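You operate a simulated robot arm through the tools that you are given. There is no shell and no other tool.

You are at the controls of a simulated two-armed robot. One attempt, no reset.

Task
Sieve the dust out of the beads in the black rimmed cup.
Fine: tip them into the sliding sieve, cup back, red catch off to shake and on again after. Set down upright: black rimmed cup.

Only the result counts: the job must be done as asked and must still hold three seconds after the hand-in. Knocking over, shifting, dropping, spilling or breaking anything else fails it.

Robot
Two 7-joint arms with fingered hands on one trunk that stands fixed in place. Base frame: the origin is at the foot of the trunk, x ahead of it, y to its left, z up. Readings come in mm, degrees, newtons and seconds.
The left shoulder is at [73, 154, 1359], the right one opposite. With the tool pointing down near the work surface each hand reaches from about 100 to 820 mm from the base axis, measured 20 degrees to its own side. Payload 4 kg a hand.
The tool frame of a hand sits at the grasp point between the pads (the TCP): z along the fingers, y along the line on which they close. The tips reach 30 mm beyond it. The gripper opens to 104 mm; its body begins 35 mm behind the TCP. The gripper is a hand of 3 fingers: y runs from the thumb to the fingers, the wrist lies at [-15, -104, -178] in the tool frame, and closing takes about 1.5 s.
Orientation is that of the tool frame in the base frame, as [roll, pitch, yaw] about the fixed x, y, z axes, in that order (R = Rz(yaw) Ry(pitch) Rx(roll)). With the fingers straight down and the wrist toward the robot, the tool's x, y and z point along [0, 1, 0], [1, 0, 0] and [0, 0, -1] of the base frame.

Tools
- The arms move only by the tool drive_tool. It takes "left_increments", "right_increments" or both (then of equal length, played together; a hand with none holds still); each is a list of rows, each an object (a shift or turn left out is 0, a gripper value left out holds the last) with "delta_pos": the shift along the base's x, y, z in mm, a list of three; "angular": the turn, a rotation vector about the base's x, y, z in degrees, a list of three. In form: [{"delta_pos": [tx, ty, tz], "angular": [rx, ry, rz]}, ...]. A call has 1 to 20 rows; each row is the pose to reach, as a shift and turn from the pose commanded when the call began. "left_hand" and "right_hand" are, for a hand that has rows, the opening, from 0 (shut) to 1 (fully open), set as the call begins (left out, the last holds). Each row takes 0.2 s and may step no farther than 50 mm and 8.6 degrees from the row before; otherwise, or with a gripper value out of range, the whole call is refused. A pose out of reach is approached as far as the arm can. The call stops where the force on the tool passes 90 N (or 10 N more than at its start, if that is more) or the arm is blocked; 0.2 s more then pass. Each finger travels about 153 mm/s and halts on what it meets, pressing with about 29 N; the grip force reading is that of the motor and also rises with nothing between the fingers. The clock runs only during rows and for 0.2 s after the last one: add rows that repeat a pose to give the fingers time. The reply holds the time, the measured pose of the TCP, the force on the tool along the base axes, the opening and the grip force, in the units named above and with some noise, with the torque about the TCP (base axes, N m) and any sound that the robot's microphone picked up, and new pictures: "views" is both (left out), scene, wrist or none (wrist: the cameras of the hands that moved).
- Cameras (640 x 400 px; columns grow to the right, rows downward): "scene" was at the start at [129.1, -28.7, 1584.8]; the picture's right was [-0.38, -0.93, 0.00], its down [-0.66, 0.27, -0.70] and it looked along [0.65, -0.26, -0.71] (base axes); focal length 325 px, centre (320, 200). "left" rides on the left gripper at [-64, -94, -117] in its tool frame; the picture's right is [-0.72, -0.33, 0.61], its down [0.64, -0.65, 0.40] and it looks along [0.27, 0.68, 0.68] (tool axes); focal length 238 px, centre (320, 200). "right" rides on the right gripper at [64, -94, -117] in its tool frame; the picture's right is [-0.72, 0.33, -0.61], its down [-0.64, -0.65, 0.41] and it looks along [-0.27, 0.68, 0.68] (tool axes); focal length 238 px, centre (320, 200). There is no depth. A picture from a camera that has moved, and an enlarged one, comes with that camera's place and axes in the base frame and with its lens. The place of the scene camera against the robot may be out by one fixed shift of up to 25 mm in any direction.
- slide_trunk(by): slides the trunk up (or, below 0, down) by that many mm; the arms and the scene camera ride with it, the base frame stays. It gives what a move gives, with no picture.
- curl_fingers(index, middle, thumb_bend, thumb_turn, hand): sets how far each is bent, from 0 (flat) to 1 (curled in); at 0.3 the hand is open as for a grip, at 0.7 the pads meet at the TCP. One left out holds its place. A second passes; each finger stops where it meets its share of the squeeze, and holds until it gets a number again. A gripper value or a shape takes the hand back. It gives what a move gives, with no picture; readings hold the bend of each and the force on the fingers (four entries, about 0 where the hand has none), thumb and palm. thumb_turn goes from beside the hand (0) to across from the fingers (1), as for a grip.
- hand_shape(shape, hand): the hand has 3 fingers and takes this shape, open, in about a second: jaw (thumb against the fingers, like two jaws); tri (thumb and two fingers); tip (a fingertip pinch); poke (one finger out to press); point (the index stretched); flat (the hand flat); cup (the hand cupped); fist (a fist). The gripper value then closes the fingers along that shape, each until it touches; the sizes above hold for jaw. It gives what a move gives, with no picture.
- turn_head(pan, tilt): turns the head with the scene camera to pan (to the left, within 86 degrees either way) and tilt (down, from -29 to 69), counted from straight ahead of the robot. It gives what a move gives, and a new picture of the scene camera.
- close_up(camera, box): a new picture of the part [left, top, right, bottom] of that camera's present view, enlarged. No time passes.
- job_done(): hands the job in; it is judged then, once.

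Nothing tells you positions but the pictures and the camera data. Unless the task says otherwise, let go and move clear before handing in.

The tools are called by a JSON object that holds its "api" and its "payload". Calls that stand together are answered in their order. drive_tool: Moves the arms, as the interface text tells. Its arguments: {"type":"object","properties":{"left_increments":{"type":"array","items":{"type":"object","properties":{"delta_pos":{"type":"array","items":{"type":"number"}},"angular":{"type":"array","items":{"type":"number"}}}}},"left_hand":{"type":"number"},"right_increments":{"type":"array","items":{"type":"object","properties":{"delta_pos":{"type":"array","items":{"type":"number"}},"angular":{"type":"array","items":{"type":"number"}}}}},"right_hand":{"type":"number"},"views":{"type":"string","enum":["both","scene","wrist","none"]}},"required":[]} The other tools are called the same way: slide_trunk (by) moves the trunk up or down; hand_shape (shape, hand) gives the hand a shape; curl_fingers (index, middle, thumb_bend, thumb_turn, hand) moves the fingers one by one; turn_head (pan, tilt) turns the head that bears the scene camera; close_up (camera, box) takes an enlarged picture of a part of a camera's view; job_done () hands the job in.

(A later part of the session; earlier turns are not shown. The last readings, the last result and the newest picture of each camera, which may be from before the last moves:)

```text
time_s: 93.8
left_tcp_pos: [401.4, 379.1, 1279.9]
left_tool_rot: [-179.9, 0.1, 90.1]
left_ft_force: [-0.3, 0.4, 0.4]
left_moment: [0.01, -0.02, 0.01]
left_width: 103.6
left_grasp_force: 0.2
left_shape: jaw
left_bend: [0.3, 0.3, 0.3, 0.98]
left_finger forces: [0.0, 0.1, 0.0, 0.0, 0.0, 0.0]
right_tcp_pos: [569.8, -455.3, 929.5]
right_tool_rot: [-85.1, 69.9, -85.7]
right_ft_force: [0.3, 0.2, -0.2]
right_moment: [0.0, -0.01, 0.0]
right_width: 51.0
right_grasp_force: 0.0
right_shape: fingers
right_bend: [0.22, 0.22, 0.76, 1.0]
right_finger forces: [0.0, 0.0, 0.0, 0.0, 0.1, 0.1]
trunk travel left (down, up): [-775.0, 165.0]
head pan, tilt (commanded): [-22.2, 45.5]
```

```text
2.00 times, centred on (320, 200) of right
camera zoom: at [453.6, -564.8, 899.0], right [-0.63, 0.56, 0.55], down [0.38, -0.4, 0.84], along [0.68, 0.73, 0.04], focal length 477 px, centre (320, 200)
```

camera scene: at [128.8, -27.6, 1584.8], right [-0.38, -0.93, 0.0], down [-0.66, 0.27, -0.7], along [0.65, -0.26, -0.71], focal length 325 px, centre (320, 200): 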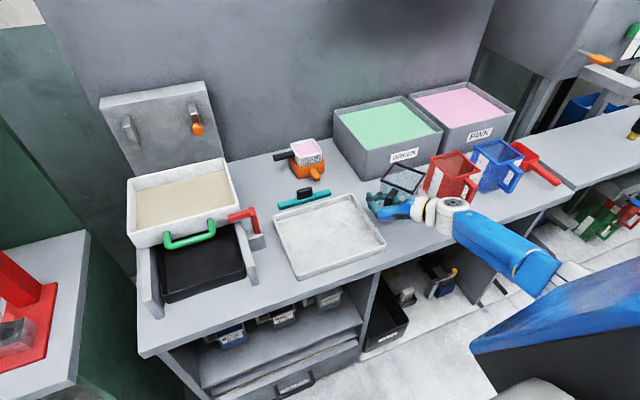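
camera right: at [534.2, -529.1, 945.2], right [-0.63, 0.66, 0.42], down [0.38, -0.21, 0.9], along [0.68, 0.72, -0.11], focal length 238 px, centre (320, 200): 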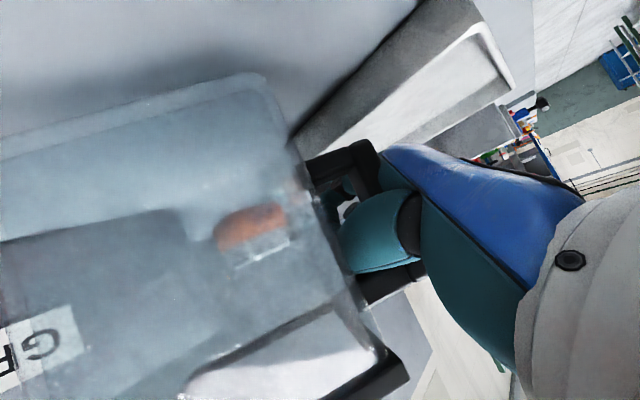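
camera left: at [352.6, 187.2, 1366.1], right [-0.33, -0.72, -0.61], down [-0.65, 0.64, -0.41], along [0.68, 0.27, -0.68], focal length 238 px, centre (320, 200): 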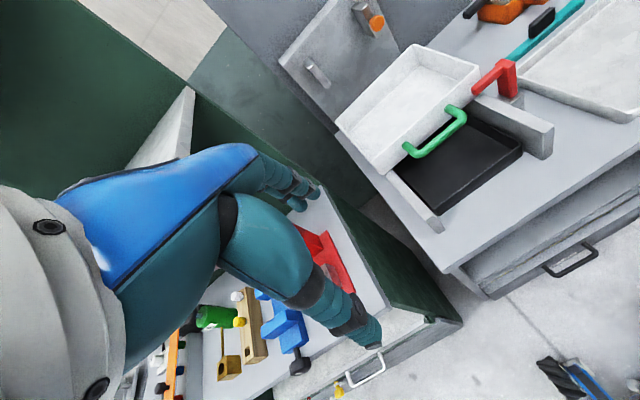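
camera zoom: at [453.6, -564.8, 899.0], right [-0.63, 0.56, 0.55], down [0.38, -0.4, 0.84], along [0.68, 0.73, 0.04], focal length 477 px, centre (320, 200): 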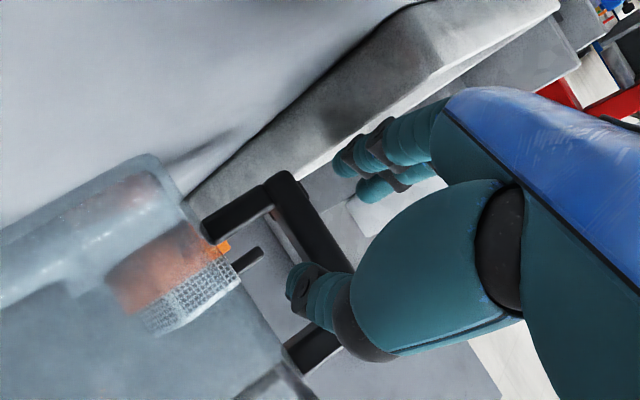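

The thumb is clear of the handle and the cup stands upright on its own. I'll back the hand off and raise it.

{"api": "drive_tool", "payload": {"right_increments": [{"delta_pos": [-15, -2, 0]}, {"delta_pos": [-35, -4, 0]}, {"delta_pos": [-60, -6, 5]}, {"delta_pos": [-85, -6, 15]}, {"delta_pos": [-105, -6, 35]}, {"delta_pos": [-115, -6, 70]}, {"delta_pos": [-120, -6, 110]}, {"delta_pos": [-125, -6, 150]}, {"delta_pos": [-130, -6, 190]}, {"delta_pos": [-135, -6, 220]}], "views": "both"}}

{"api": "close_up", "payload": {"camera": "scene", "box": [350, 140, 470, 240]}}

```text
time_s: 96.0
left_tcp_pos: [400.4, 380.4, 1281.3]
left_tool_rot: [179.9, 0.0, 90.0]
left_ft_force: [0.3, 0.2, -0.1]
left_moment: [0.0, 0.02, -0.01]
left_width: 103.6
left_grasp_force: 0.0
left_shape: jaw
left_bend: [0.3, 0.3, 0.3, 0.98]
left_finger forces: [0.0, 0.1, 0.0, 0.0, 0.0, 0.0]
right_tcp_pos: [433.2, -460.7, 1149.9]
right_tool_rot: [-85.1, 69.9, -85.8]
right_ft_force: [-0.5, 0.1, 0.4]
right_moment: [0.03, -0.01, 0.03]
right_width: 51.2
right_grasp_force: 0.0
right_shape: fingers
right_bend: [0.22, 0.22, 0.76, 1.0]
right_finger forces: [0.0, 0.0, 0.0, 0.0, 0.0, 0.0]
trunk travel left (down, up): [-775.0, 165.0]
head pan, tilt (commanded): [-22.2, 45.5]
camera scene: at [126.8, -27.1, 1585.0], right [-0.38, -0.93, 0.0], down [-0.66, 0.27, -0.7], along [0.65, -0.26, -0.71], focal length 325 px, centre (320, 200)
camera right: at [317.4, -570.8, 1119.2], right [-0.63, 0.56, 0.55], down [0.38, -0.4, 0.84], along [0.68, 0.73, 0.04], focal length 238 px, centre (320, 200)
```

scene: 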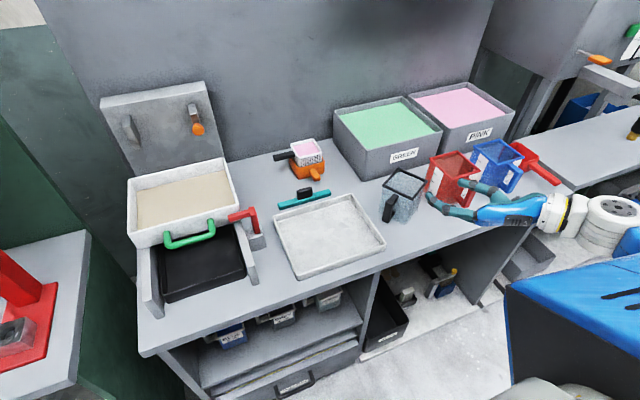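
right: 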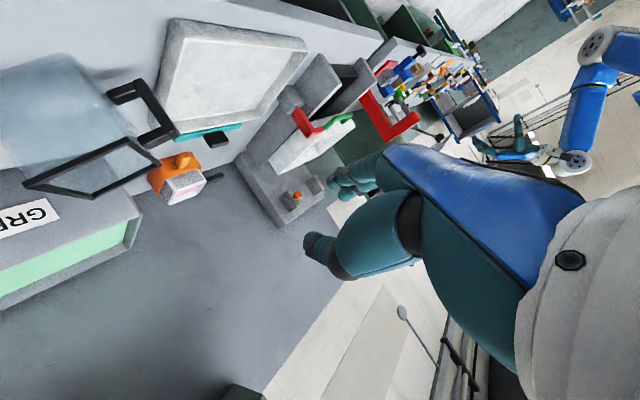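

```text
4.00 times, centred on (410, 190) of scene
camera zoom: at [126.8, -27.1, 1585.0], right [-0.38, -0.93, 0.0], down [-0.66, 0.27, -0.7], along [0.65, -0.26, -0.71], focal length 1300 px, centre (-40, 240)
```

zoom: 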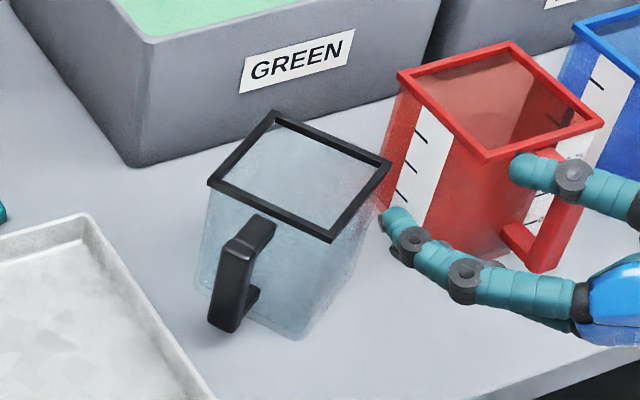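

The cup is back upright at its old place (image position matches within ~2 px). Next the catch: I'll set the right hand back to jaw and bring the left camera close to the catch to understand how it moves.

{"api": "hand_shape", "payload": {"shape": "jaw", "hand": "right"}}

{"api": "drive_tool", "payload": {"left_increments": [{"delta_pos": [20, -30, -18]}, {"delta_pos": [40, -60, -38]}, {"delta_pos": [60, -92, -60]}, {"delta_pos": [82, -125, -84]}, {"delta_pos": [104, -158, -108]}, {"delta_pos": [128, -192, -132]}, {"delta_pos": [152, -226, -156]}, {"delta_pos": [176, -260, -178]}, {"delta_pos": [196, -291, -196]}, {"delta_pos": [196, -291, -196]}], "views": "wrist"}}

{"api": "close_up", "payload": {"camera": "left", "box": [340, 40, 560, 220]}}

```text
time_s: 96.9
left_tcp_pos: [401.3, 379.1, 1281.0]
left_tool_rot: [180.0, -0.1, 90.1]
left_ft_force: [-0.6, -0.6, 0.5]
left_moment: [-0.01, 0.01, -0.03]
left_width: 103.6
left_grasp_force: 0.1
left_shape: jaw
left_bend: [0.3, 0.3, 0.3, 0.98]
left_finger forces: [0.1, 0.0, 0.0, 0.0, 0.0, 0.0]
right_tcp_pos: [435.2, -462.1, 1150.3]
right_tool_rot: [-85.0, 69.9, -85.7]
right_ft_force: [0.1, -0.3, -0.2]
right_moment: [-0.02, 0.02, -0.04]
right_width: 103.7
right_grasp_force: 0.1
right_shape: jaw
right_bend: [0.3, 0.3, 0.3, 0.98]
right_finger forces: [0.1, 0.1, 0.0, 0.0, 0.0, 0.0]
trunk travel left (down, up): [-775.0, 165.0]
head pan, tilt (commanded): [-22.2, 45.5]
```

```text
time_s: 99.1
left_tcp_pos: [597.5, 85.8, 1086.3]
left_tool_rot: [180.0, 0.0, 90.0]
left_ft_force: [-0.4, -0.1, 0.2]
left_moment: [0.02, 0.04, 0.0]
left_width: 103.7
left_grasp_force: 0.1
left_shape: jaw
left_bend: [0.3, 0.3, 0.3, 0.98]
left_finger forces: [0.0, 0.0, 0.0, 0.0, 0.1, 0.0]
right_tcp_pos: [434.1, -464.4, 1150.5]
right_tool_rot: [-84.9, 70.1, -85.5]
right_ft_force: [0.1, 1.0, -0.1]
right_moment: [0.03, -0.02, -0.01]
right_width: 103.8
right_grasp_force: 0.1
right_shape: jaw
right_bend: [0.3, 0.3, 0.3, 0.98]
right_finger forces: [0.1, 0.0, 0.0, 0.1, 0.1, 0.0]
trunk travel left (down, up): [-775.0, 165.0]
head pan, tilt (commanded): [-22.2, 45.5]
camera left: at [501.6, 23.1, 1200.7], right [-0.32, -0.72, -0.62], down [-0.65, 0.64, -0.4], along [0.68, 0.27, -0.68], focal length 238 px, centre (320, 200)
```

left: 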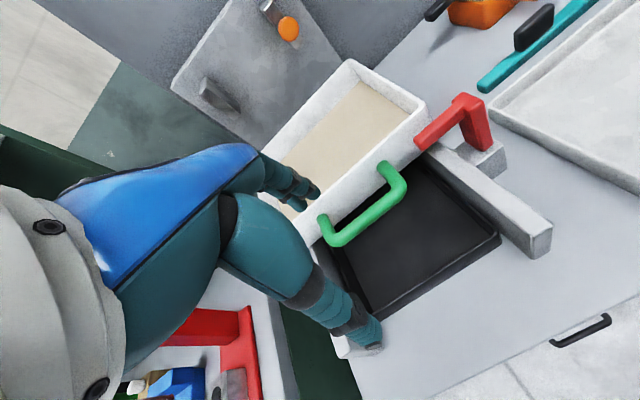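

```text
2.22 times, centred on (450, 130) of left
camera zoom: at [501.6, 23.1, 1200.7], right [-0.32, -0.72, -0.62], down [-0.65, 0.64, -0.4], along [0.68, 0.27, -0.68], focal length 530 px, centre (31, 356)
```

zoom: 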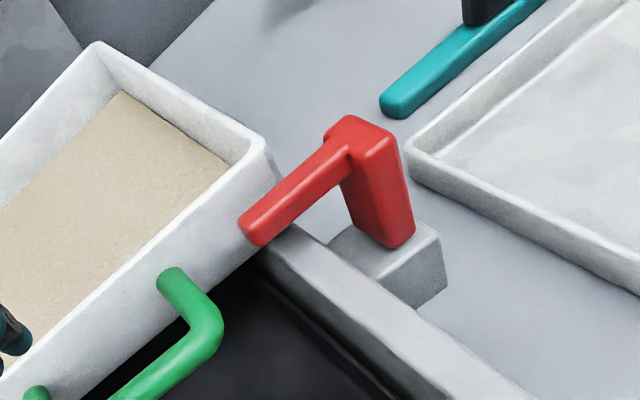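

The catch looks like an L on a block beside the rail, most likely hinged to flip up to the right. I'll free a single finger on the right hand to test it gently; first I check how the "point" shape looks.

{"api": "hand_shape", "payload": {"shape": "point", "hand": "right"}}

{"api": "close_up", "payload": {"camera": "scene", "box": [400, 120, 640, 280]}}

{"api": "close_up", "payload": {"camera": "right", "box": [200, 100, 520, 300]}}

```text
time_s: 100.0
left_tcp_pos: [597.2, 87.1, 1084.9]
left_tool_rot: [179.9, 0.0, 90.0]
left_ft_force: [-0.8, -0.9, -0.2]
left_moment: [-0.02, -0.03, 0.02]
left_width: 103.7
left_grasp_force: 0.1
left_shape: jaw
left_bend: [0.3, 0.3, 0.3, 0.98]
left_finger forces: [0.0, 0.1, 0.0, 0.0, 0.0, 0.0]
right_tcp_pos: [434.8, -464.0, 1148.3]
right_tool_rot: [-85.1, 70.0, -85.8]
right_ft_force: [0.1, 0.0, -0.5]
right_moment: [-0.02, 0.0, 0.01]
right_width: 96.1
right_grasp_force: 0.2
right_shape: point
right_bend: [0.2, 1.0, 0.98, 0.88]
right_finger forces: [0.0, 0.0, 0.0, 0.0, 0.0, 0.0]
trunk travel left (down, up): [-775.0, 165.0]
head pan, tilt (commanded): [-22.2, 45.5]
```

```text
2.50 times, centred on (520, 200) of scene
camera zoom: at [128.3, -29.6, 1584.8], right [-0.38, -0.93, 0.0], down [-0.66, 0.27, -0.7], along [0.65, -0.26, -0.71], focal length 812 px, centre (-180, 200)
```

zoom: 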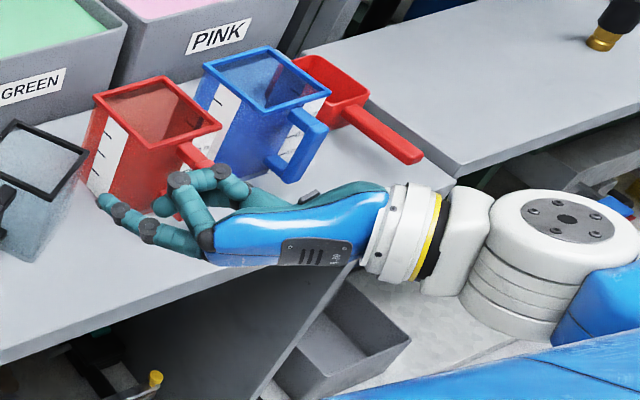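

```text
2.00 times, centred on (360, 200) of right
camera zoom: at [317.9, -572.3, 1118.2], right [-0.63, 0.56, 0.55], down [0.38, -0.4, 0.84], along [0.68, 0.73, 0.04], focal length 477 px, centre (240, 200)
```

zoom: 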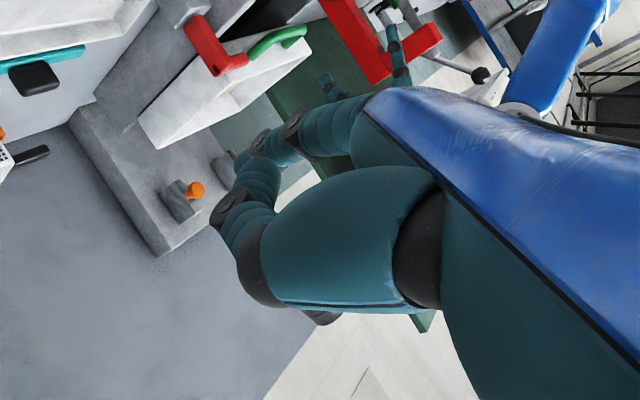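

{"api": "drive_tool", "payload": {"right_increments": [{"delta_pos": [10, 30, 0], "angular": [2, 2.1, -0.3]}, {"delta_pos": [22, 65, -5], "angular": [4, 4.3, -0.6]}, {"delta_pos": [36, 102, -12], "angular": [6.5, 7, -0.9]}, {"delta_pos": [50, 140, -20], "angular": [9, 9.7, -1.2]}, {"delta_pos": [65, 178, -30], "angular": [11.5, 12.4, -1.5]}, {"delta_pos": [80, 216, -42], "angular": [14, 15, -1.9]}, {"delta_pos": [95, 254, -52], "angular": [16.5, 17.7, -2.2]}, {"delta_pos": [110, 292, -62], "angular": [18.5, 19.9, -2.5]}, {"delta_pos": [120, 320, -68], "angular": [19.9, 21.4, -2.7]}, {"delta_pos": [126, 334, -70], "angular": [19.9, 21.4, -2.7]}], "views": "both"}}

{"api": "turn_head", "payload": {"pan": -5, "tilt": 48}}

{"api": "close_up", "payload": {"camera": "scene", "box": [240, 130, 440, 270]}}

{"api": "close_up", "payload": {"camera": "left", "box": [340, 40, 640, 240]}}

```text
time_s: 102.2
left_tcp_pos: [595.5, 87.9, 1084.5]
left_tool_rot: [179.9, 0.0, 90.2]
left_ft_force: [0.1, 0.3, 0.1]
left_moment: [0.01, -0.01, 0.03]
left_width: 103.7
left_grasp_force: 0.1
left_shape: jaw
left_bend: [0.3, 0.3, 0.3, 0.98]
left_finger forces: [0.0, 0.1, 0.0, 0.0, 0.1, 0.0]
right_tcp_pos: [561.7, -127.9, 1079.6]
right_tool_rot: [-179.9, 70.0, -179.7]
right_ft_force: [-0.3, 0.7, 0.4]
right_moment: [-0.02, 0.01, 0.01]
right_width: 95.9
right_grasp_force: 0.1
right_shape: point
right_bend: [0.2, 1.0, 0.98, 0.88]
right_finger forces: [0.0, 0.1, 0.0, 0.0, 0.0, 0.1]
trunk travel left (down, up): [-775.0, 165.0]
head pan, tilt (commanded): [-22.2, 45.5]
camera scene: at [129.8, -27.7, 1584.8], right [-0.38, -0.93, 0.0], down [-0.66, 0.27, -0.7], along [0.65, -0.26, -0.71], focal length 325 px, centre (320, 200)
camera right: at [430.5, -221.4, 1059.5], right [-0.33, 0.33, 0.89], down [0.6, -0.65, 0.46], along [0.73, 0.69, 0.02], focal length 238 px, centre (320, 200)
```

scene: 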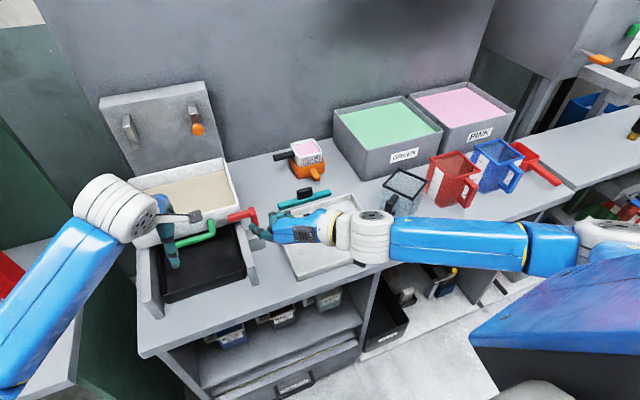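
right: 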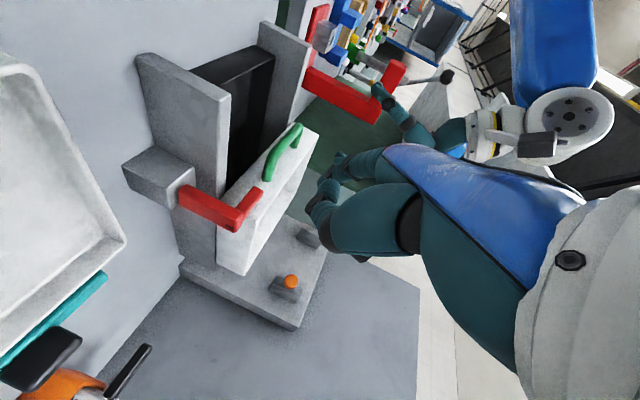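

```text
time_s: 103.0
left_tcp_pos: [597.7, 88.3, 1084.2]
left_tool_rot: [180.0, -0.2, 90.2]
left_ft_force: [1.1, 0.1, 0.2]
left_moment: [-0.03, 0.04, 0.03]
left_width: 103.8
left_grasp_force: 0.0
left_shape: jaw
left_bend: [0.3, 0.3, 0.3, 0.98]
left_finger forces: [0.0, 0.0, 0.1, 0.0, 0.0, 0.0]
right_tcp_pos: [560.7, -127.4, 1078.5]
right_tool_rot: [-179.9, 70.1, -179.8]
right_ft_force: [0.5, -0.2, 0.6]
right_moment: [-0.03, 0.0, -0.01]
right_width: 95.8
right_grasp_force: 0.0
right_shape: point
right_bend: [0.2, 1.0, 0.98, 0.88]
right_finger forces: [0.0, 0.0, 0.1, 0.0, 0.1, 0.1]
trunk travel left (down, up): [-775.0, 165.0]
head pan, tilt (commanded): [-5.0, 48.0]
camera scene: at [133.1, -4.6, 1581.3], right [-0.09, -1.0, 0.0], down [-0.74, 0.07, -0.67], along [0.66, -0.06, -0.74], focal length 325 px, centre (320, 200)
```

scene: 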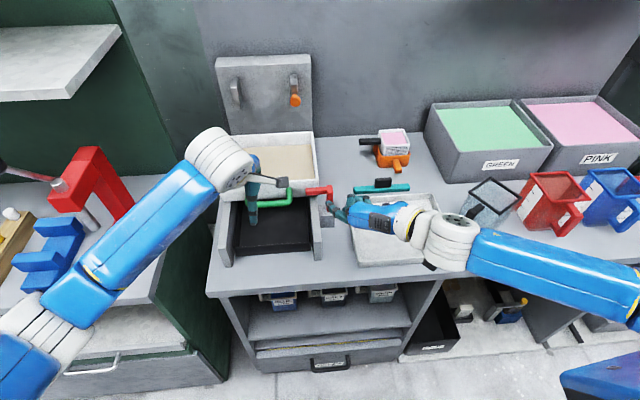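

```text
2.86 times, centred on (340, 200) of scene
camera zoom: at [133.1, -4.6, 1581.3], right [-0.09, -1.0, 0.0], down [-0.74, 0.07, -0.67], along [0.66, -0.06, -0.74], focal length 929 px, centre (263, 200)
```

zoom: 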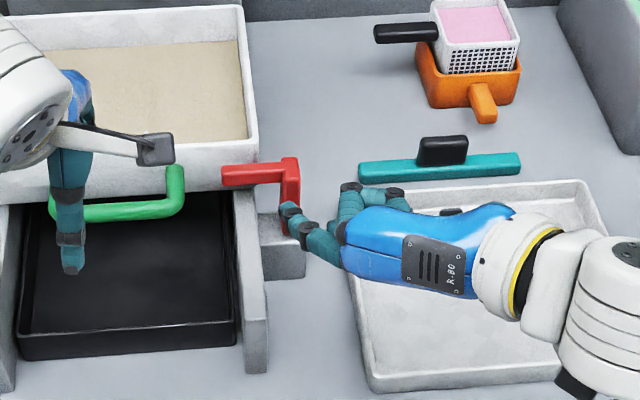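

```text
2.00 times, centred on (490, 140) of left
camera zoom: at [501.9, 24.1, 1200.7], right [-0.32, -0.72, -0.61], down [-0.65, 0.64, -0.4], along [0.68, 0.27, -0.68], focal length 477 px, centre (-20, 320)
```

zoom: 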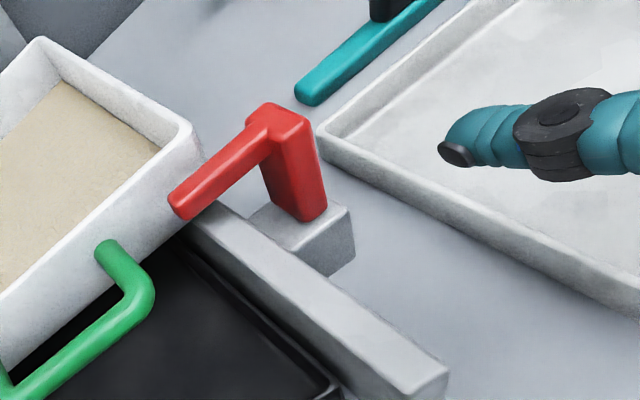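

The right index fingertip sits at about tool (23,63,30) in this shape. I'll rotate the right hand to tool-down, where the index points forward-down, so it can reach the catch's free end without crowding the post.

{"api": "drive_tool", "payload": {"right_increments": [{"delta_pos": [-2, 3, 3], "angular": [4.18, 4.18, -5.97]}, {"delta_pos": [-4, 6, 6], "angular": [8.35, 8.35, -11.94]}, {"delta_pos": [-6, 9, 9], "angular": [12.5, 12.5, -17.9]}, {"delta_pos": [-8, 12, 12], "angular": [16.7, 16.7, -23.9]}, {"delta_pos": [-10, 16, 14], "angular": [20.9, 20.9, -29.8]}, {"delta_pos": [-12, 20, 16], "angular": [25.1, 25.1, -35.8]}, {"delta_pos": [-14, 24, 18], "angular": [29.2, 29.2, -41.8]}, {"delta_pos": [-16, 28, 20], "angular": [33.4, 33.4, -47.8]}, {"delta_pos": [-18, 32, 20], "angular": [37.6, 37.6, -53.7]}, {"delta_pos": [-20, 36, 20], "angular": [41.8, 41.8, -59.7]}, {"delta_pos": [-21, 40, 20], "angular": [45.9, 45.9, -65.7]}, {"delta_pos": [-21, 44, 20], "angular": [50.1, 50.1, -71.6]}, {"delta_pos": [-21, 48, 20], "angular": [54.3, 54.3, -77.6]}], "views": "both"}}

{"api": "close_up", "payload": {"camera": "scene", "box": [240, 130, 440, 270]}}

{"api": "close_up", "payload": {"camera": "left", "box": [340, 40, 640, 240]}}

```text
time_s: 105.8
left_tcp_pos: [598.0, 88.8, 1085.2]
left_tool_rot: [180.0, -0.1, 90.2]
left_ft_force: [-0.6, -0.1, -0.1]
left_moment: [0.01, 0.02, 0.0]
left_width: 103.7
left_grasp_force: 0.1
left_shape: jaw
left_bend: [0.3, 0.3, 0.3, 0.98]
left_finger forces: [0.1, 0.0, 0.1, 0.1, 0.0, 0.0]
right_tcp_pos: [540.6, -78.5, 1098.8]
right_tool_rot: [179.9, 0.1, 90.0]
right_ft_force: [-0.3, 0.3, 0.7]
right_moment: [-0.01, -0.01, 0.05]
right_width: 95.9
right_grasp_force: 0.0
right_shape: point
right_bend: [0.2, 1.0, 0.98, 0.88]
right_finger forces: [0.1, 0.1, 0.0, 0.0, 0.0, 0.0]
trunk travel left (down, up): [-775.0, 165.0]
head pan, tilt (commanded): [-5.0, 48.0]
camera scene: at [133.7, -2.0, 1581.2], right [-0.09, -1.0, 0.0], down [-0.74, 0.06, -0.67], along [0.66, -0.06, -0.74], focal length 325 px, centre (320, 200)
camera right: at [446.2, -13.7, 1216.3], right [0.33, -0.72, 0.61], down [-0.65, -0.64, -0.4], along [0.68, -0.27, -0.68], focal length 238 px, centre (320, 200)
```

scene: 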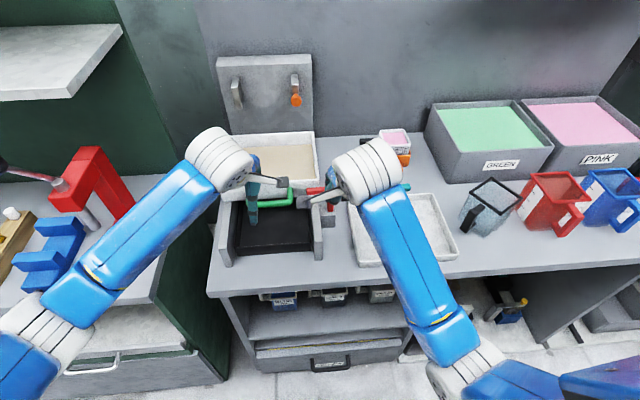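
right: 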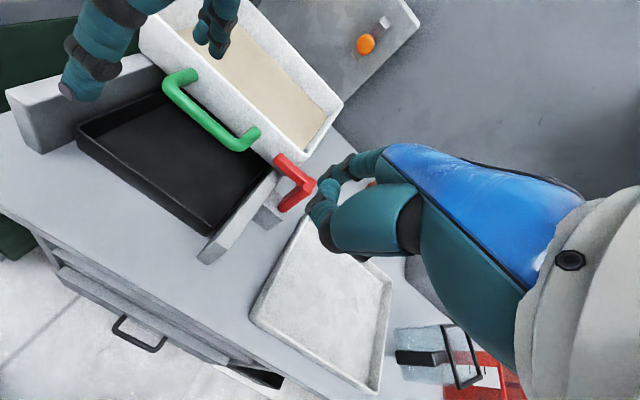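

```text
2.86 times, centred on (340, 200) of scene
camera zoom: at [133.7, -2.0, 1581.2], right [-0.09, -1.0, 0.0], down [-0.74, 0.06, -0.67], along [0.66, -0.06, -0.74], focal length 929 px, centre (263, 200)
```

zoom: 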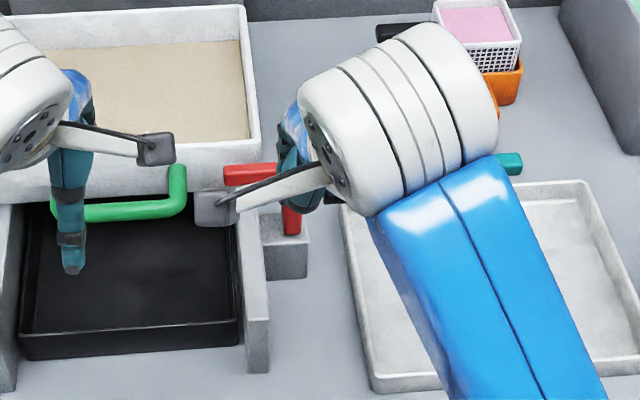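

```text
2.00 times, centred on (490, 140) of left
camera zoom: at [502.2, 26.1, 1200.5], right [-0.33, -0.72, -0.61], down [-0.65, 0.64, -0.4], along [0.68, 0.27, -0.68], focal length 477 px, centre (-20, 320)
```

zoom: 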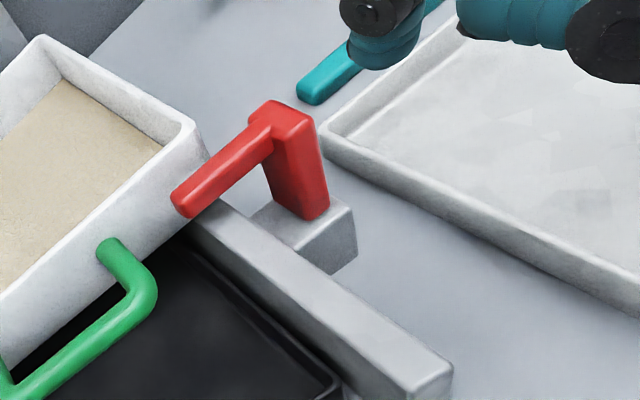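

{"api": "close_up", "payload": {"camera": "right", "box": [230, 110, 390, 230]}}

```text
3.33 times, centred on (310, 170) of right
camera zoom: at [446.2, -13.7, 1216.3], right [0.33, -0.72, 0.61], down [-0.65, -0.64, -0.4], along [0.68, -0.27, -0.68], focal length 794 px, centre (353, 300)
```

zoom: 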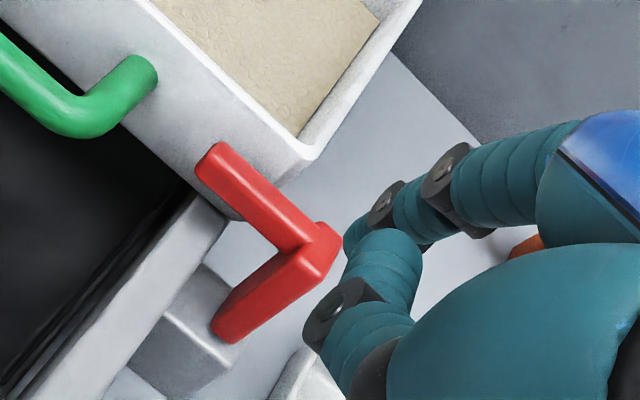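

The geometry is clear now: arm at x≈683, y −22…−75, z 974–990. I'll move the left hand back out of the way and bring the right index to just left of the arm's free end, higher up first.

{"api": "drive_tool", "payload": {"left_increments": [{"delta_pos": [-8, 25, 22]}, {"delta_pos": [-18, 55, 46]}, {"delta_pos": [-28, 85, 72]}, {"delta_pos": [-38, 112, 95]}, {"delta_pos": [-38, 112, 95]}], "right_increments": [{"delta_pos": [0, 5, 0]}, {"delta_pos": [8, 18, -5]}, {"delta_pos": [22, 34, -20]}, {"delta_pos": [40, 46, -36]}, {"delta_pos": [56, 51, -48]}], "views": "both"}}

{"api": "close_up", "payload": {"camera": "right", "box": [200, 80, 440, 260]}}

{"api": "close_up", "payload": {"camera": "left", "box": [380, 20, 640, 200]}}

{"api": "close_up", "payload": {"camera": "scene", "box": [260, 140, 380, 240]}}

```text
time_s: 107.0
left_tcp_pos: [561.4, 204.5, 1180.5]
left_tool_rot: [179.9, 0.0, 89.9]
left_ft_force: [-0.1, 0.2, 0.3]
left_moment: [0.04, 0.01, 0.05]
left_width: 103.5
left_grasp_force: 0.1
left_shape: jaw
left_bend: [0.3, 0.3, 0.3, 0.98]
left_finger forces: [0.0, 0.0, 0.0, 0.0, 0.0, 0.1]
right_tcp_pos: [598.8, -26.2, 1051.7]
right_tool_rot: [-179.9, 0.2, 90.1]
right_ft_force: [0.1, 1.0, 0.8]
right_moment: [0.0, 0.0, 0.0]
right_width: 96.1
right_grasp_force: 0.1
right_shape: point
right_bend: [0.2, 1.0, 0.98, 0.88]
right_finger forces: [0.0, 0.0, 0.0, 0.1, 0.0, 0.0]
trunk travel left (down, up): [-775.0, 165.0]
head pan, tilt (commanded): [-5.0, 48.0]
camera scene: at [134.0, -1.9, 1581.2], right [-0.09, -1.0, 0.0], down [-0.74, 0.06, -0.67], along [0.66, -0.06, -0.75], focal length 325 px, centre (320, 200)
camera right: at [503.1, 38.2, 1168.7], right [0.33, -0.72, 0.62], down [-0.65, -0.64, -0.4], along [0.68, -0.27, -0.68], focal length 238 px, centre (320, 200)
camera left: at [465.4, 141.2, 1295.9], right [-0.33, -0.72, -0.61], down [-0.65, 0.64, -0.4], along [0.68, 0.27, -0.68], focal length 238 px, centre (320, 200)
```

scene: 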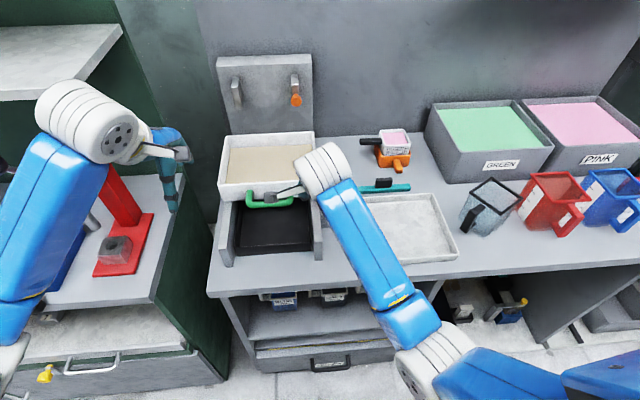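
right: 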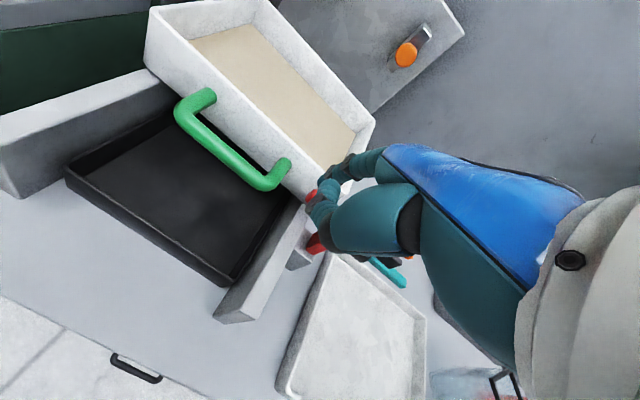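
left: 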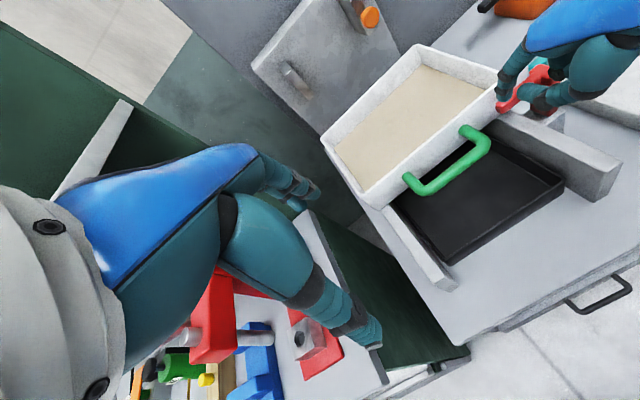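

```text
2.22 times, centred on (320, 170) of right
camera zoom: at [503.1, 38.2, 1168.7], right [0.33, -0.72, 0.62], down [-0.65, -0.64, -0.4], along [0.68, -0.27, -0.68], focal length 530 px, centre (320, 267)
```

zoom: 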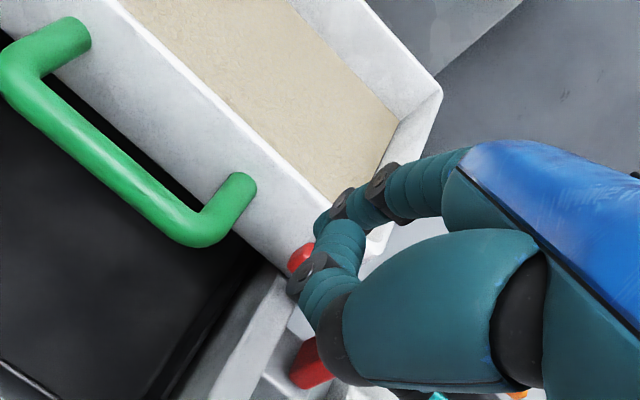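

```text
2.22 times, centred on (510, 110) of left
camera zoom: at [465.4, 141.2, 1295.9], right [-0.33, -0.72, -0.61], down [-0.65, 0.64, -0.4], along [0.68, 0.27, -0.68], focal length 530 px, centre (-102, 400)
```

zoom: 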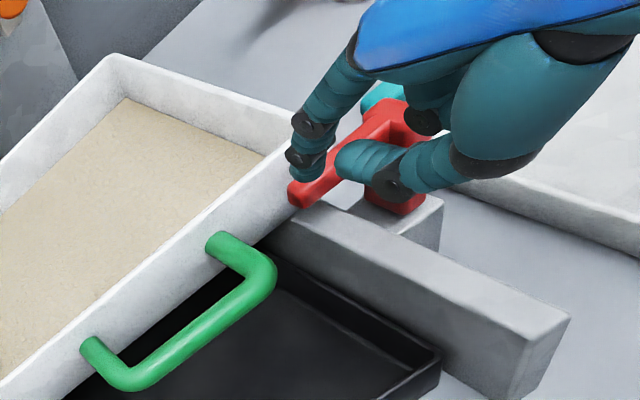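

```text
4.00 times, centred on (320, 190) of scene
camera zoom: at [134.0, -1.9, 1581.2], right [-0.09, -1.0, 0.0], down [-0.74, 0.06, -0.67], along [0.66, -0.06, -0.75], focal length 1300 px, centre (320, 240)
```

zoom: 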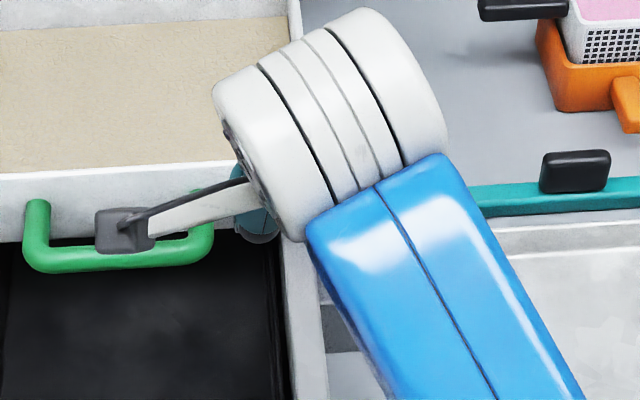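

The left camera gives an excellent view. The index tip is vertical at (655,-9,1032); I'll pitch the hand 20° so the fingertip leads, and bring it down beside the arm's free end.

{"api": "drive_tool", "payload": {"right_increments": [{"delta_pos": [0, 1, -6], "angular": [0, -5, 0]}, {"delta_pos": [4, 1, -14], "angular": [0, -10, 0]}, {"delta_pos": [8, 1, -24], "angular": [0, -15, 0]}, {"delta_pos": [13, 1, -36], "angular": [0, -20, 0]}, {"delta_pos": [17, 1, -48], "angular": [0, -20, 0]}, {"delta_pos": [20, 1, -56], "angular": [0, -20, 0]}, {"delta_pos": [20, 1, -56], "angular": [0, -20, 0]}], "views": "none"}}

{"api": "close_up", "payload": {"camera": "right", "box": [200, 80, 440, 260]}}

{"api": "close_up", "payload": {"camera": "left", "box": [440, 30, 620, 150]}}

```text
time_s: 108.6
left_tcp_pos: [559.7, 204.0, 1180.2]
left_tool_rot: [179.9, 0.1, 90.0]
left_ft_force: [-0.5, 0.9, 0.2]
left_moment: [0.01, 0.01, 0.04]
left_width: 103.6
left_grasp_force: 0.0
left_shape: jaw
left_bend: [0.3, 0.3, 0.3, 0.98]
left_finger forces: [0.0, 0.1, 0.0, 0.0, 0.0, 0.0]
right_tcp_pos: [616.4, -25.5, 996.8]
right_tool_rot: [159.9, 0.2, 90.1]
right_ft_force: [-0.3, -0.5, 0.8]
right_moment: [0.0, 0.0, 0.04]
right_width: 96.1
right_grasp_force: 0.0
right_shape: point
right_bend: [0.2, 1.0, 0.98, 0.88]
right_finger forces: [0.0, 0.0, 0.0, 0.1, 0.0, 0.1]
trunk travel left (down, up): [-775.0, 165.0]
head pan, tilt (commanded): [-5.0, 48.0]
```

```text
2.22 times, centred on (320, 170) of right
camera zoom: at [487.1, 38.9, 1073.9], right [0.1, -0.72, 0.69], down [-0.47, -0.64, -0.6], along [0.88, -0.27, -0.4], focal length 530 px, centre (320, 267)
```

zoom: 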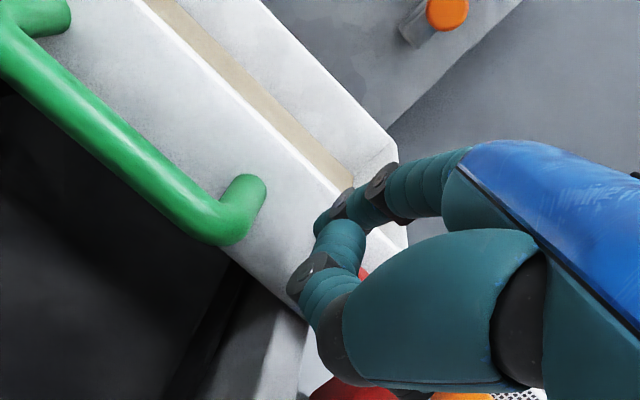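

```text
3.33 times, centred on (530, 90) of left
camera zoom: at [464.7, 141.3, 1296.0], right [-0.32, -0.72, -0.61], down [-0.65, 0.64, -0.41], along [0.68, 0.27, -0.68], focal length 794 px, centre (-380, 567)
```

zoom: 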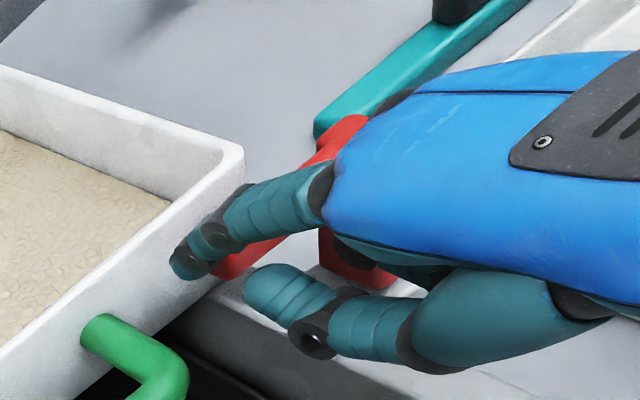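

{"api": "drive_tool", "payload": {"right_increments": [{"delta_pos": [0, 0, -6]}, {"delta_pos": [0, 0, -13]}, {"delta_pos": [0, 0, -20]}, {"delta_pos": [0, 0, -20]}], "views": "none"}}

{"api": "close_up", "payload": {"camera": "right", "box": [240, 100, 400, 240]}}

{"api": "close_up", "payload": {"camera": "left", "box": [440, 30, 620, 150]}}

```text
time_s: 109.6
left_tcp_pos: [559.8, 205.5, 1179.0]
left_tool_rot: [-180.0, 0.0, 90.1]
left_ft_force: [-0.7, -1.4, 0.7]
left_moment: [0.01, 0.0, 0.02]
left_width: 103.8
left_grasp_force: 0.0
left_shape: jaw
left_bend: [0.3, 0.3, 0.3, 0.98]
left_finger forces: [0.0, 0.1, 0.1, 0.1, 0.1, 0.0]
right_tcp_pos: [616.0, -25.1, 977.8]
right_tool_rot: [159.9, 0.1, 90.1]
right_ft_force: [0.7, 0.3, 0.0]
right_moment: [0.02, -0.01, -0.02]
right_width: 95.8
right_grasp_force: 0.1
right_shape: point
right_bend: [0.2, 1.0, 0.98, 0.88]
right_finger forces: [0.1, 0.1, 0.0, 0.0, 0.0, 0.0]
trunk travel left (down, up): [-775.0, 165.0]
head pan, tilt (commanded): [-5.0, 48.0]
```

```text
2.86 times, centred on (320, 170) of right
camera zoom: at [487.4, 38.6, 1053.9], right [0.1, -0.72, 0.69], down [-0.47, -0.64, -0.6], along [0.88, -0.27, -0.4], focal length 681 px, centre (320, 286)
```

zoom: 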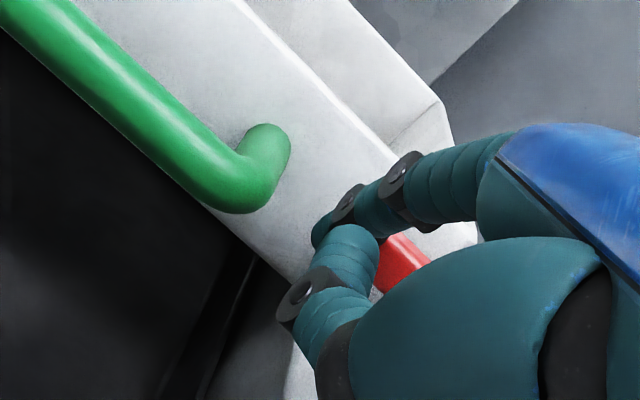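

```text
3.33 times, centred on (530, 90) of left
camera zoom: at [465.0, 141.4, 1295.8], right [-0.33, -0.72, -0.61], down [-0.65, 0.64, -0.4], along [0.68, 0.27, -0.68], focal length 794 px, centre (-380, 567)
```

zoom: 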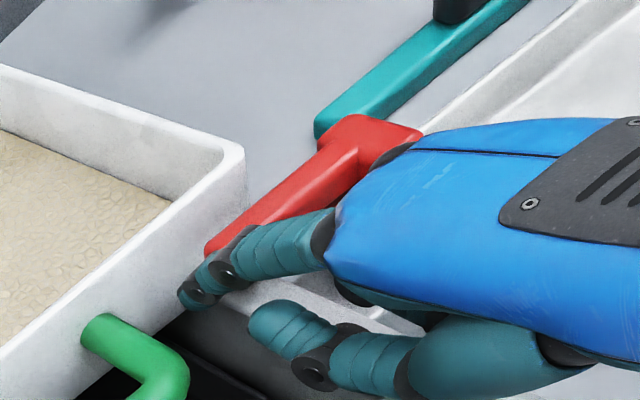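

The fingertip is beside the arm's free end. I'll push it gently to the right in small steps, watching forces.

{"api": "drive_tool", "payload": {"right_increments": [{"delta_pos": [0, -4, 0]}, {"delta_pos": [0, -8, 0]}, {"delta_pos": [0, -11, 0]}, {"delta_pos": [0, -14, 0]}], "views": "none"}}

{"api": "close_up", "payload": {"camera": "left", "box": [440, 30, 620, 150]}}

```text
time_s: 110.6
left_tcp_pos: [560.3, 205.6, 1179.6]
left_tool_rot: [-180.0, 0.0, 90.0]
left_ft_force: [-0.4, -0.1, -0.5]
left_moment: [0.02, -0.01, 0.05]
left_width: 103.9
left_grasp_force: 0.0
left_shape: jaw
left_bend: [0.3, 0.3, 0.3, 0.98]
left_finger forces: [0.1, 0.0, 0.0, 0.1, 0.0, 0.0]
right_tcp_pos: [615.7, -38.6, 976.0]
right_tool_rot: [159.8, 0.2, 90.0]
right_ft_force: [-0.4, 3.1, 2.3]
right_moment: [-0.02, -0.13, 0.18]
right_width: 0.0
right_grasp_force: 0.0
right_shape: point
right_bend: [0.19, 1.0, 0.98, 0.88]
right_finger forces: [2.6, 0.1, 0.0, 0.0, 0.0, 0.0]
trunk travel left (down, up): [-775.0, 165.0]
head pan, tilt (commanded): [-5.0, 48.0]
```

```text
3.33 times, centred on (530, 90) of left
camera zoom: at [464.8, 141.7, 1295.9], right [-0.32, -0.72, -0.61], down [-0.65, 0.64, -0.41], along [0.68, 0.27, -0.68], focal length 794 px, centre (-380, 567)
```

zoom: 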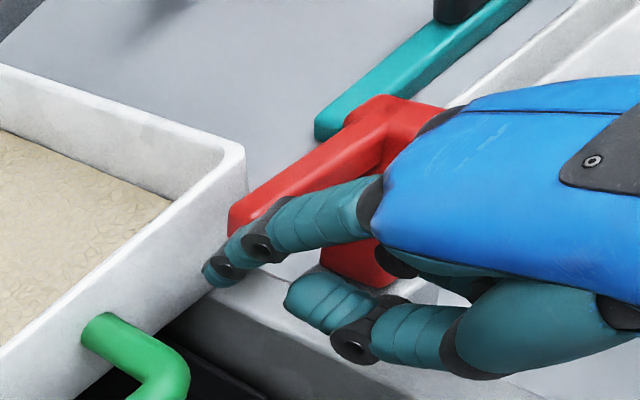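

The catch is moving – it hinges up and over to the right, with only ~3 N. I keep pushing along its arc.

{"api": "drive_tool", "payload": {"right_increments": [{"delta_pos": [0, -5, 2]}, {"delta_pos": [0, -10, 5]}, {"delta_pos": [0, -15, 8]}, {"delta_pos": [0, -20, 10]}, {"delta_pos": [0, -25, 12]}], "views": "none"}}

{"api": "close_up", "payload": {"camera": "left", "box": [440, 30, 620, 150]}}

```text
time_s: 111.8
left_tcp_pos: [559.9, 203.9, 1180.6]
left_tool_rot: [179.8, 0.0, 90.2]
left_ft_force: [0.6, 0.7, 0.3]
left_moment: [0.01, -0.02, -0.02]
left_width: 103.5
left_grasp_force: 0.2
left_shape: jaw
left_bend: [0.3, 0.3, 0.3, 0.98]
left_finger forces: [0.0, 0.0, 0.0, 0.1, 0.1, 0.0]
right_tcp_pos: [616.3, -66.2, 988.5]
right_tool_rot: [160.0, 0.2, 90.0]
right_ft_force: [-0.8, 0.7, 0.8]
right_moment: [0.0, -0.05, 0.02]
right_width: 0.0
right_grasp_force: 0.0
right_shape: point
right_bend: [0.19, 1.0, 0.98, 0.88]
right_finger forces: [0.7, 0.0, 0.0, 0.1, 0.0, 0.0]
trunk travel left (down, up): [-775.0, 165.0]
head pan, tilt (commanded): [-5.0, 48.0]
```

```text
3.33 times, centred on (530, 90) of left
camera zoom: at [464.8, 141.4, 1295.9], right [-0.32, -0.72, -0.61], down [-0.65, 0.64, -0.41], along [0.68, 0.27, -0.68], focal length 794 px, centre (-380, 567)
```

zoom: 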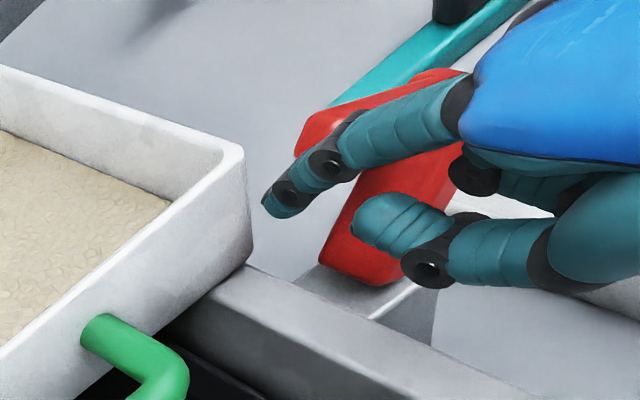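

{"api": "drive_tool", "payload": {"right_increments": [{"delta_pos": [0, -6, 2]}, {"delta_pos": [0, -12, 4]}, {"delta_pos": [0, -18, 5]}, {"delta_pos": [0, -24, 6]}, {"delta_pos": [0, -30, 6]}], "views": "none"}}

{"api": "close_up", "payload": {"camera": "left", "box": [440, 10, 640, 150]}}

{"api": "close_up", "payload": {"camera": "right", "box": [200, 80, 440, 260]}}

```text
time_s: 113.0
left_tcp_pos: [560.5, 204.6, 1180.6]
left_tool_rot: [180.0, 0.0, 90.2]
left_ft_force: [-0.5, -0.7, 0.6]
left_moment: [0.01, -0.03, -0.01]
left_width: 103.7
left_grasp_force: 0.1
left_shape: jaw
left_bend: [0.3, 0.3, 0.3, 0.98]
left_finger forces: [0.0, 0.0, 0.0, 0.0, 0.1, 0.1]
right_tcp_pos: [615.5, -95.0, 993.7]
right_tool_rot: [160.0, 0.3, 90.1]
right_ft_force: [-0.2, 0.4, -0.5]
right_moment: [-0.03, -0.01, 0.07]
right_width: 0.1
right_grasp_force: 0.2
right_shape: point
right_bend: [0.2, 1.0, 0.98, 0.88]
right_finger forces: [0.4, 0.1, 0.0, 0.1, 0.0, 0.1]
trunk travel left (down, up): [-775.0, 165.0]
head pan, tilt (commanded): [-5.0, 48.0]
```

```text
2.86 times, centred on (540, 80) of left
camera zoom: at [465.0, 141.3, 1295.9], right [-0.32, -0.72, -0.61], down [-0.65, 0.64, -0.4], along [0.68, 0.27, -0.68], focal length 681 px, centre (-309, 543)
```

zoom: 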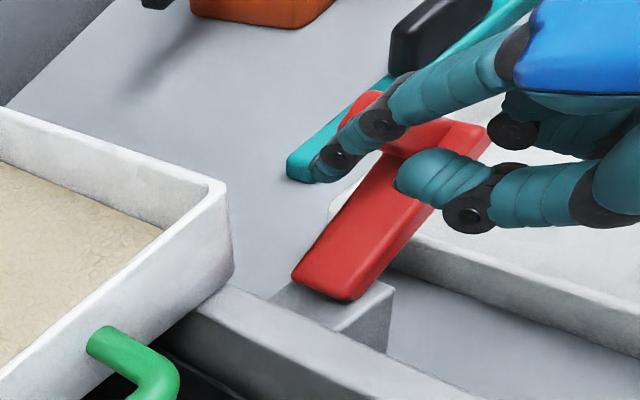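

```text
2.22 times, centred on (320, 170) of right
camera zoom: at [487.2, -30.8, 1071.2], right [0.1, -0.72, 0.69], down [-0.47, -0.64, -0.6], along [0.88, -0.27, -0.4], focal length 530 px, centre (320, 267)
```

zoom: 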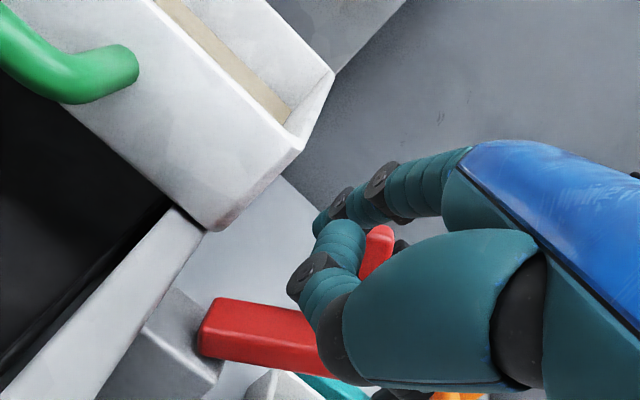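

{"api": "drive_tool", "payload": {"right_increments": [{"delta_pos": [0, -7, 0]}, {"delta_pos": [0, -14, 0]}, {"delta_pos": [0, -21, -2]}, {"delta_pos": [0, -28, -4]}, {"delta_pos": [0, -34, -6]}], "views": "none"}}

{"api": "close_up", "payload": {"camera": "left", "box": [440, 0, 640, 140]}}

{"api": "close_up", "payload": {"camera": "right", "box": [200, 80, 440, 260]}}

```text
time_s: 114.2
left_tcp_pos: [559.2, 205.6, 1179.6]
left_tool_rot: [180.0, 0.1, 90.0]
left_ft_force: [0.4, -0.1, 2.2]
left_moment: [0.0, -0.02, 0.01]
left_width: 103.7
left_grasp_force: 0.1
left_shape: jaw
left_bend: [0.3, 0.3, 0.3, 0.98]
left_finger forces: [0.0, 0.0, 0.0, 0.1, 0.0, 0.1]
right_tcp_pos: [615.7, -126.2, 988.2]
right_tool_rot: [159.9, 0.2, 90.2]
right_ft_force: [-0.1, 4.3, 0.0]
right_moment: [-0.04, 0.0, 0.26]
right_width: 0.0
right_grasp_force: 0.0
right_shape: point
right_bend: [0.19, 1.0, 0.98, 0.88]
right_finger forces: [4.8, 0.0, 0.0, 0.0, 0.0, 0.1]
trunk travel left (down, up): [-775.0, 165.0]
head pan, tilt (commanded): [-5.0, 48.0]
```

```text
2.86 times, centred on (540, 70) of left
camera zoom: at [464.6, 143.2, 1295.8], right [-0.32, -0.72, -0.61], down [-0.65, 0.64, -0.41], along [0.68, 0.27, -0.68], focal length 681 px, centre (-309, 571)
```

zoom: 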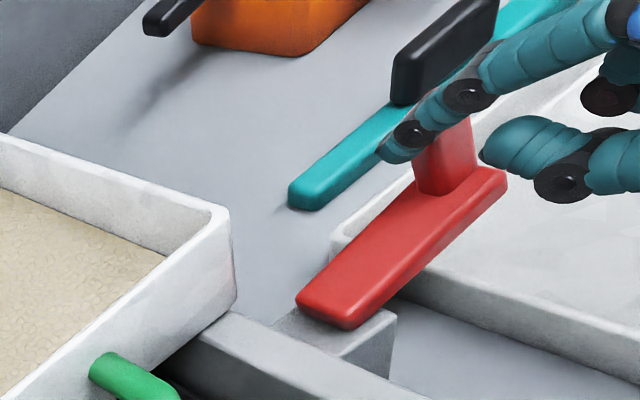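

```text
2.22 times, centred on (320, 170) of right
camera zoom: at [486.5, -62.5, 1066.1], right [0.1, -0.72, 0.69], down [-0.47, -0.64, -0.6], along [0.88, -0.27, -0.4], focal length 530 px, centre (320, 267)
```

zoom: 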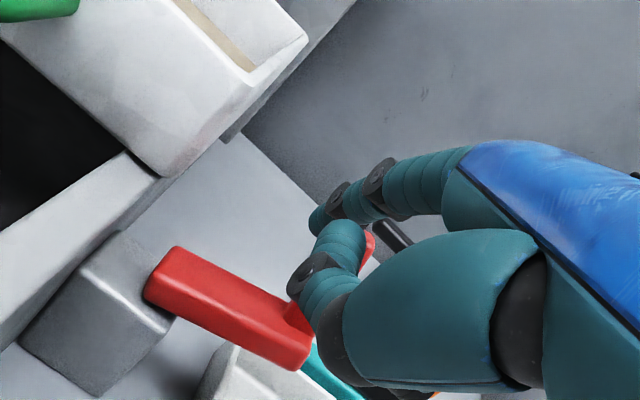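

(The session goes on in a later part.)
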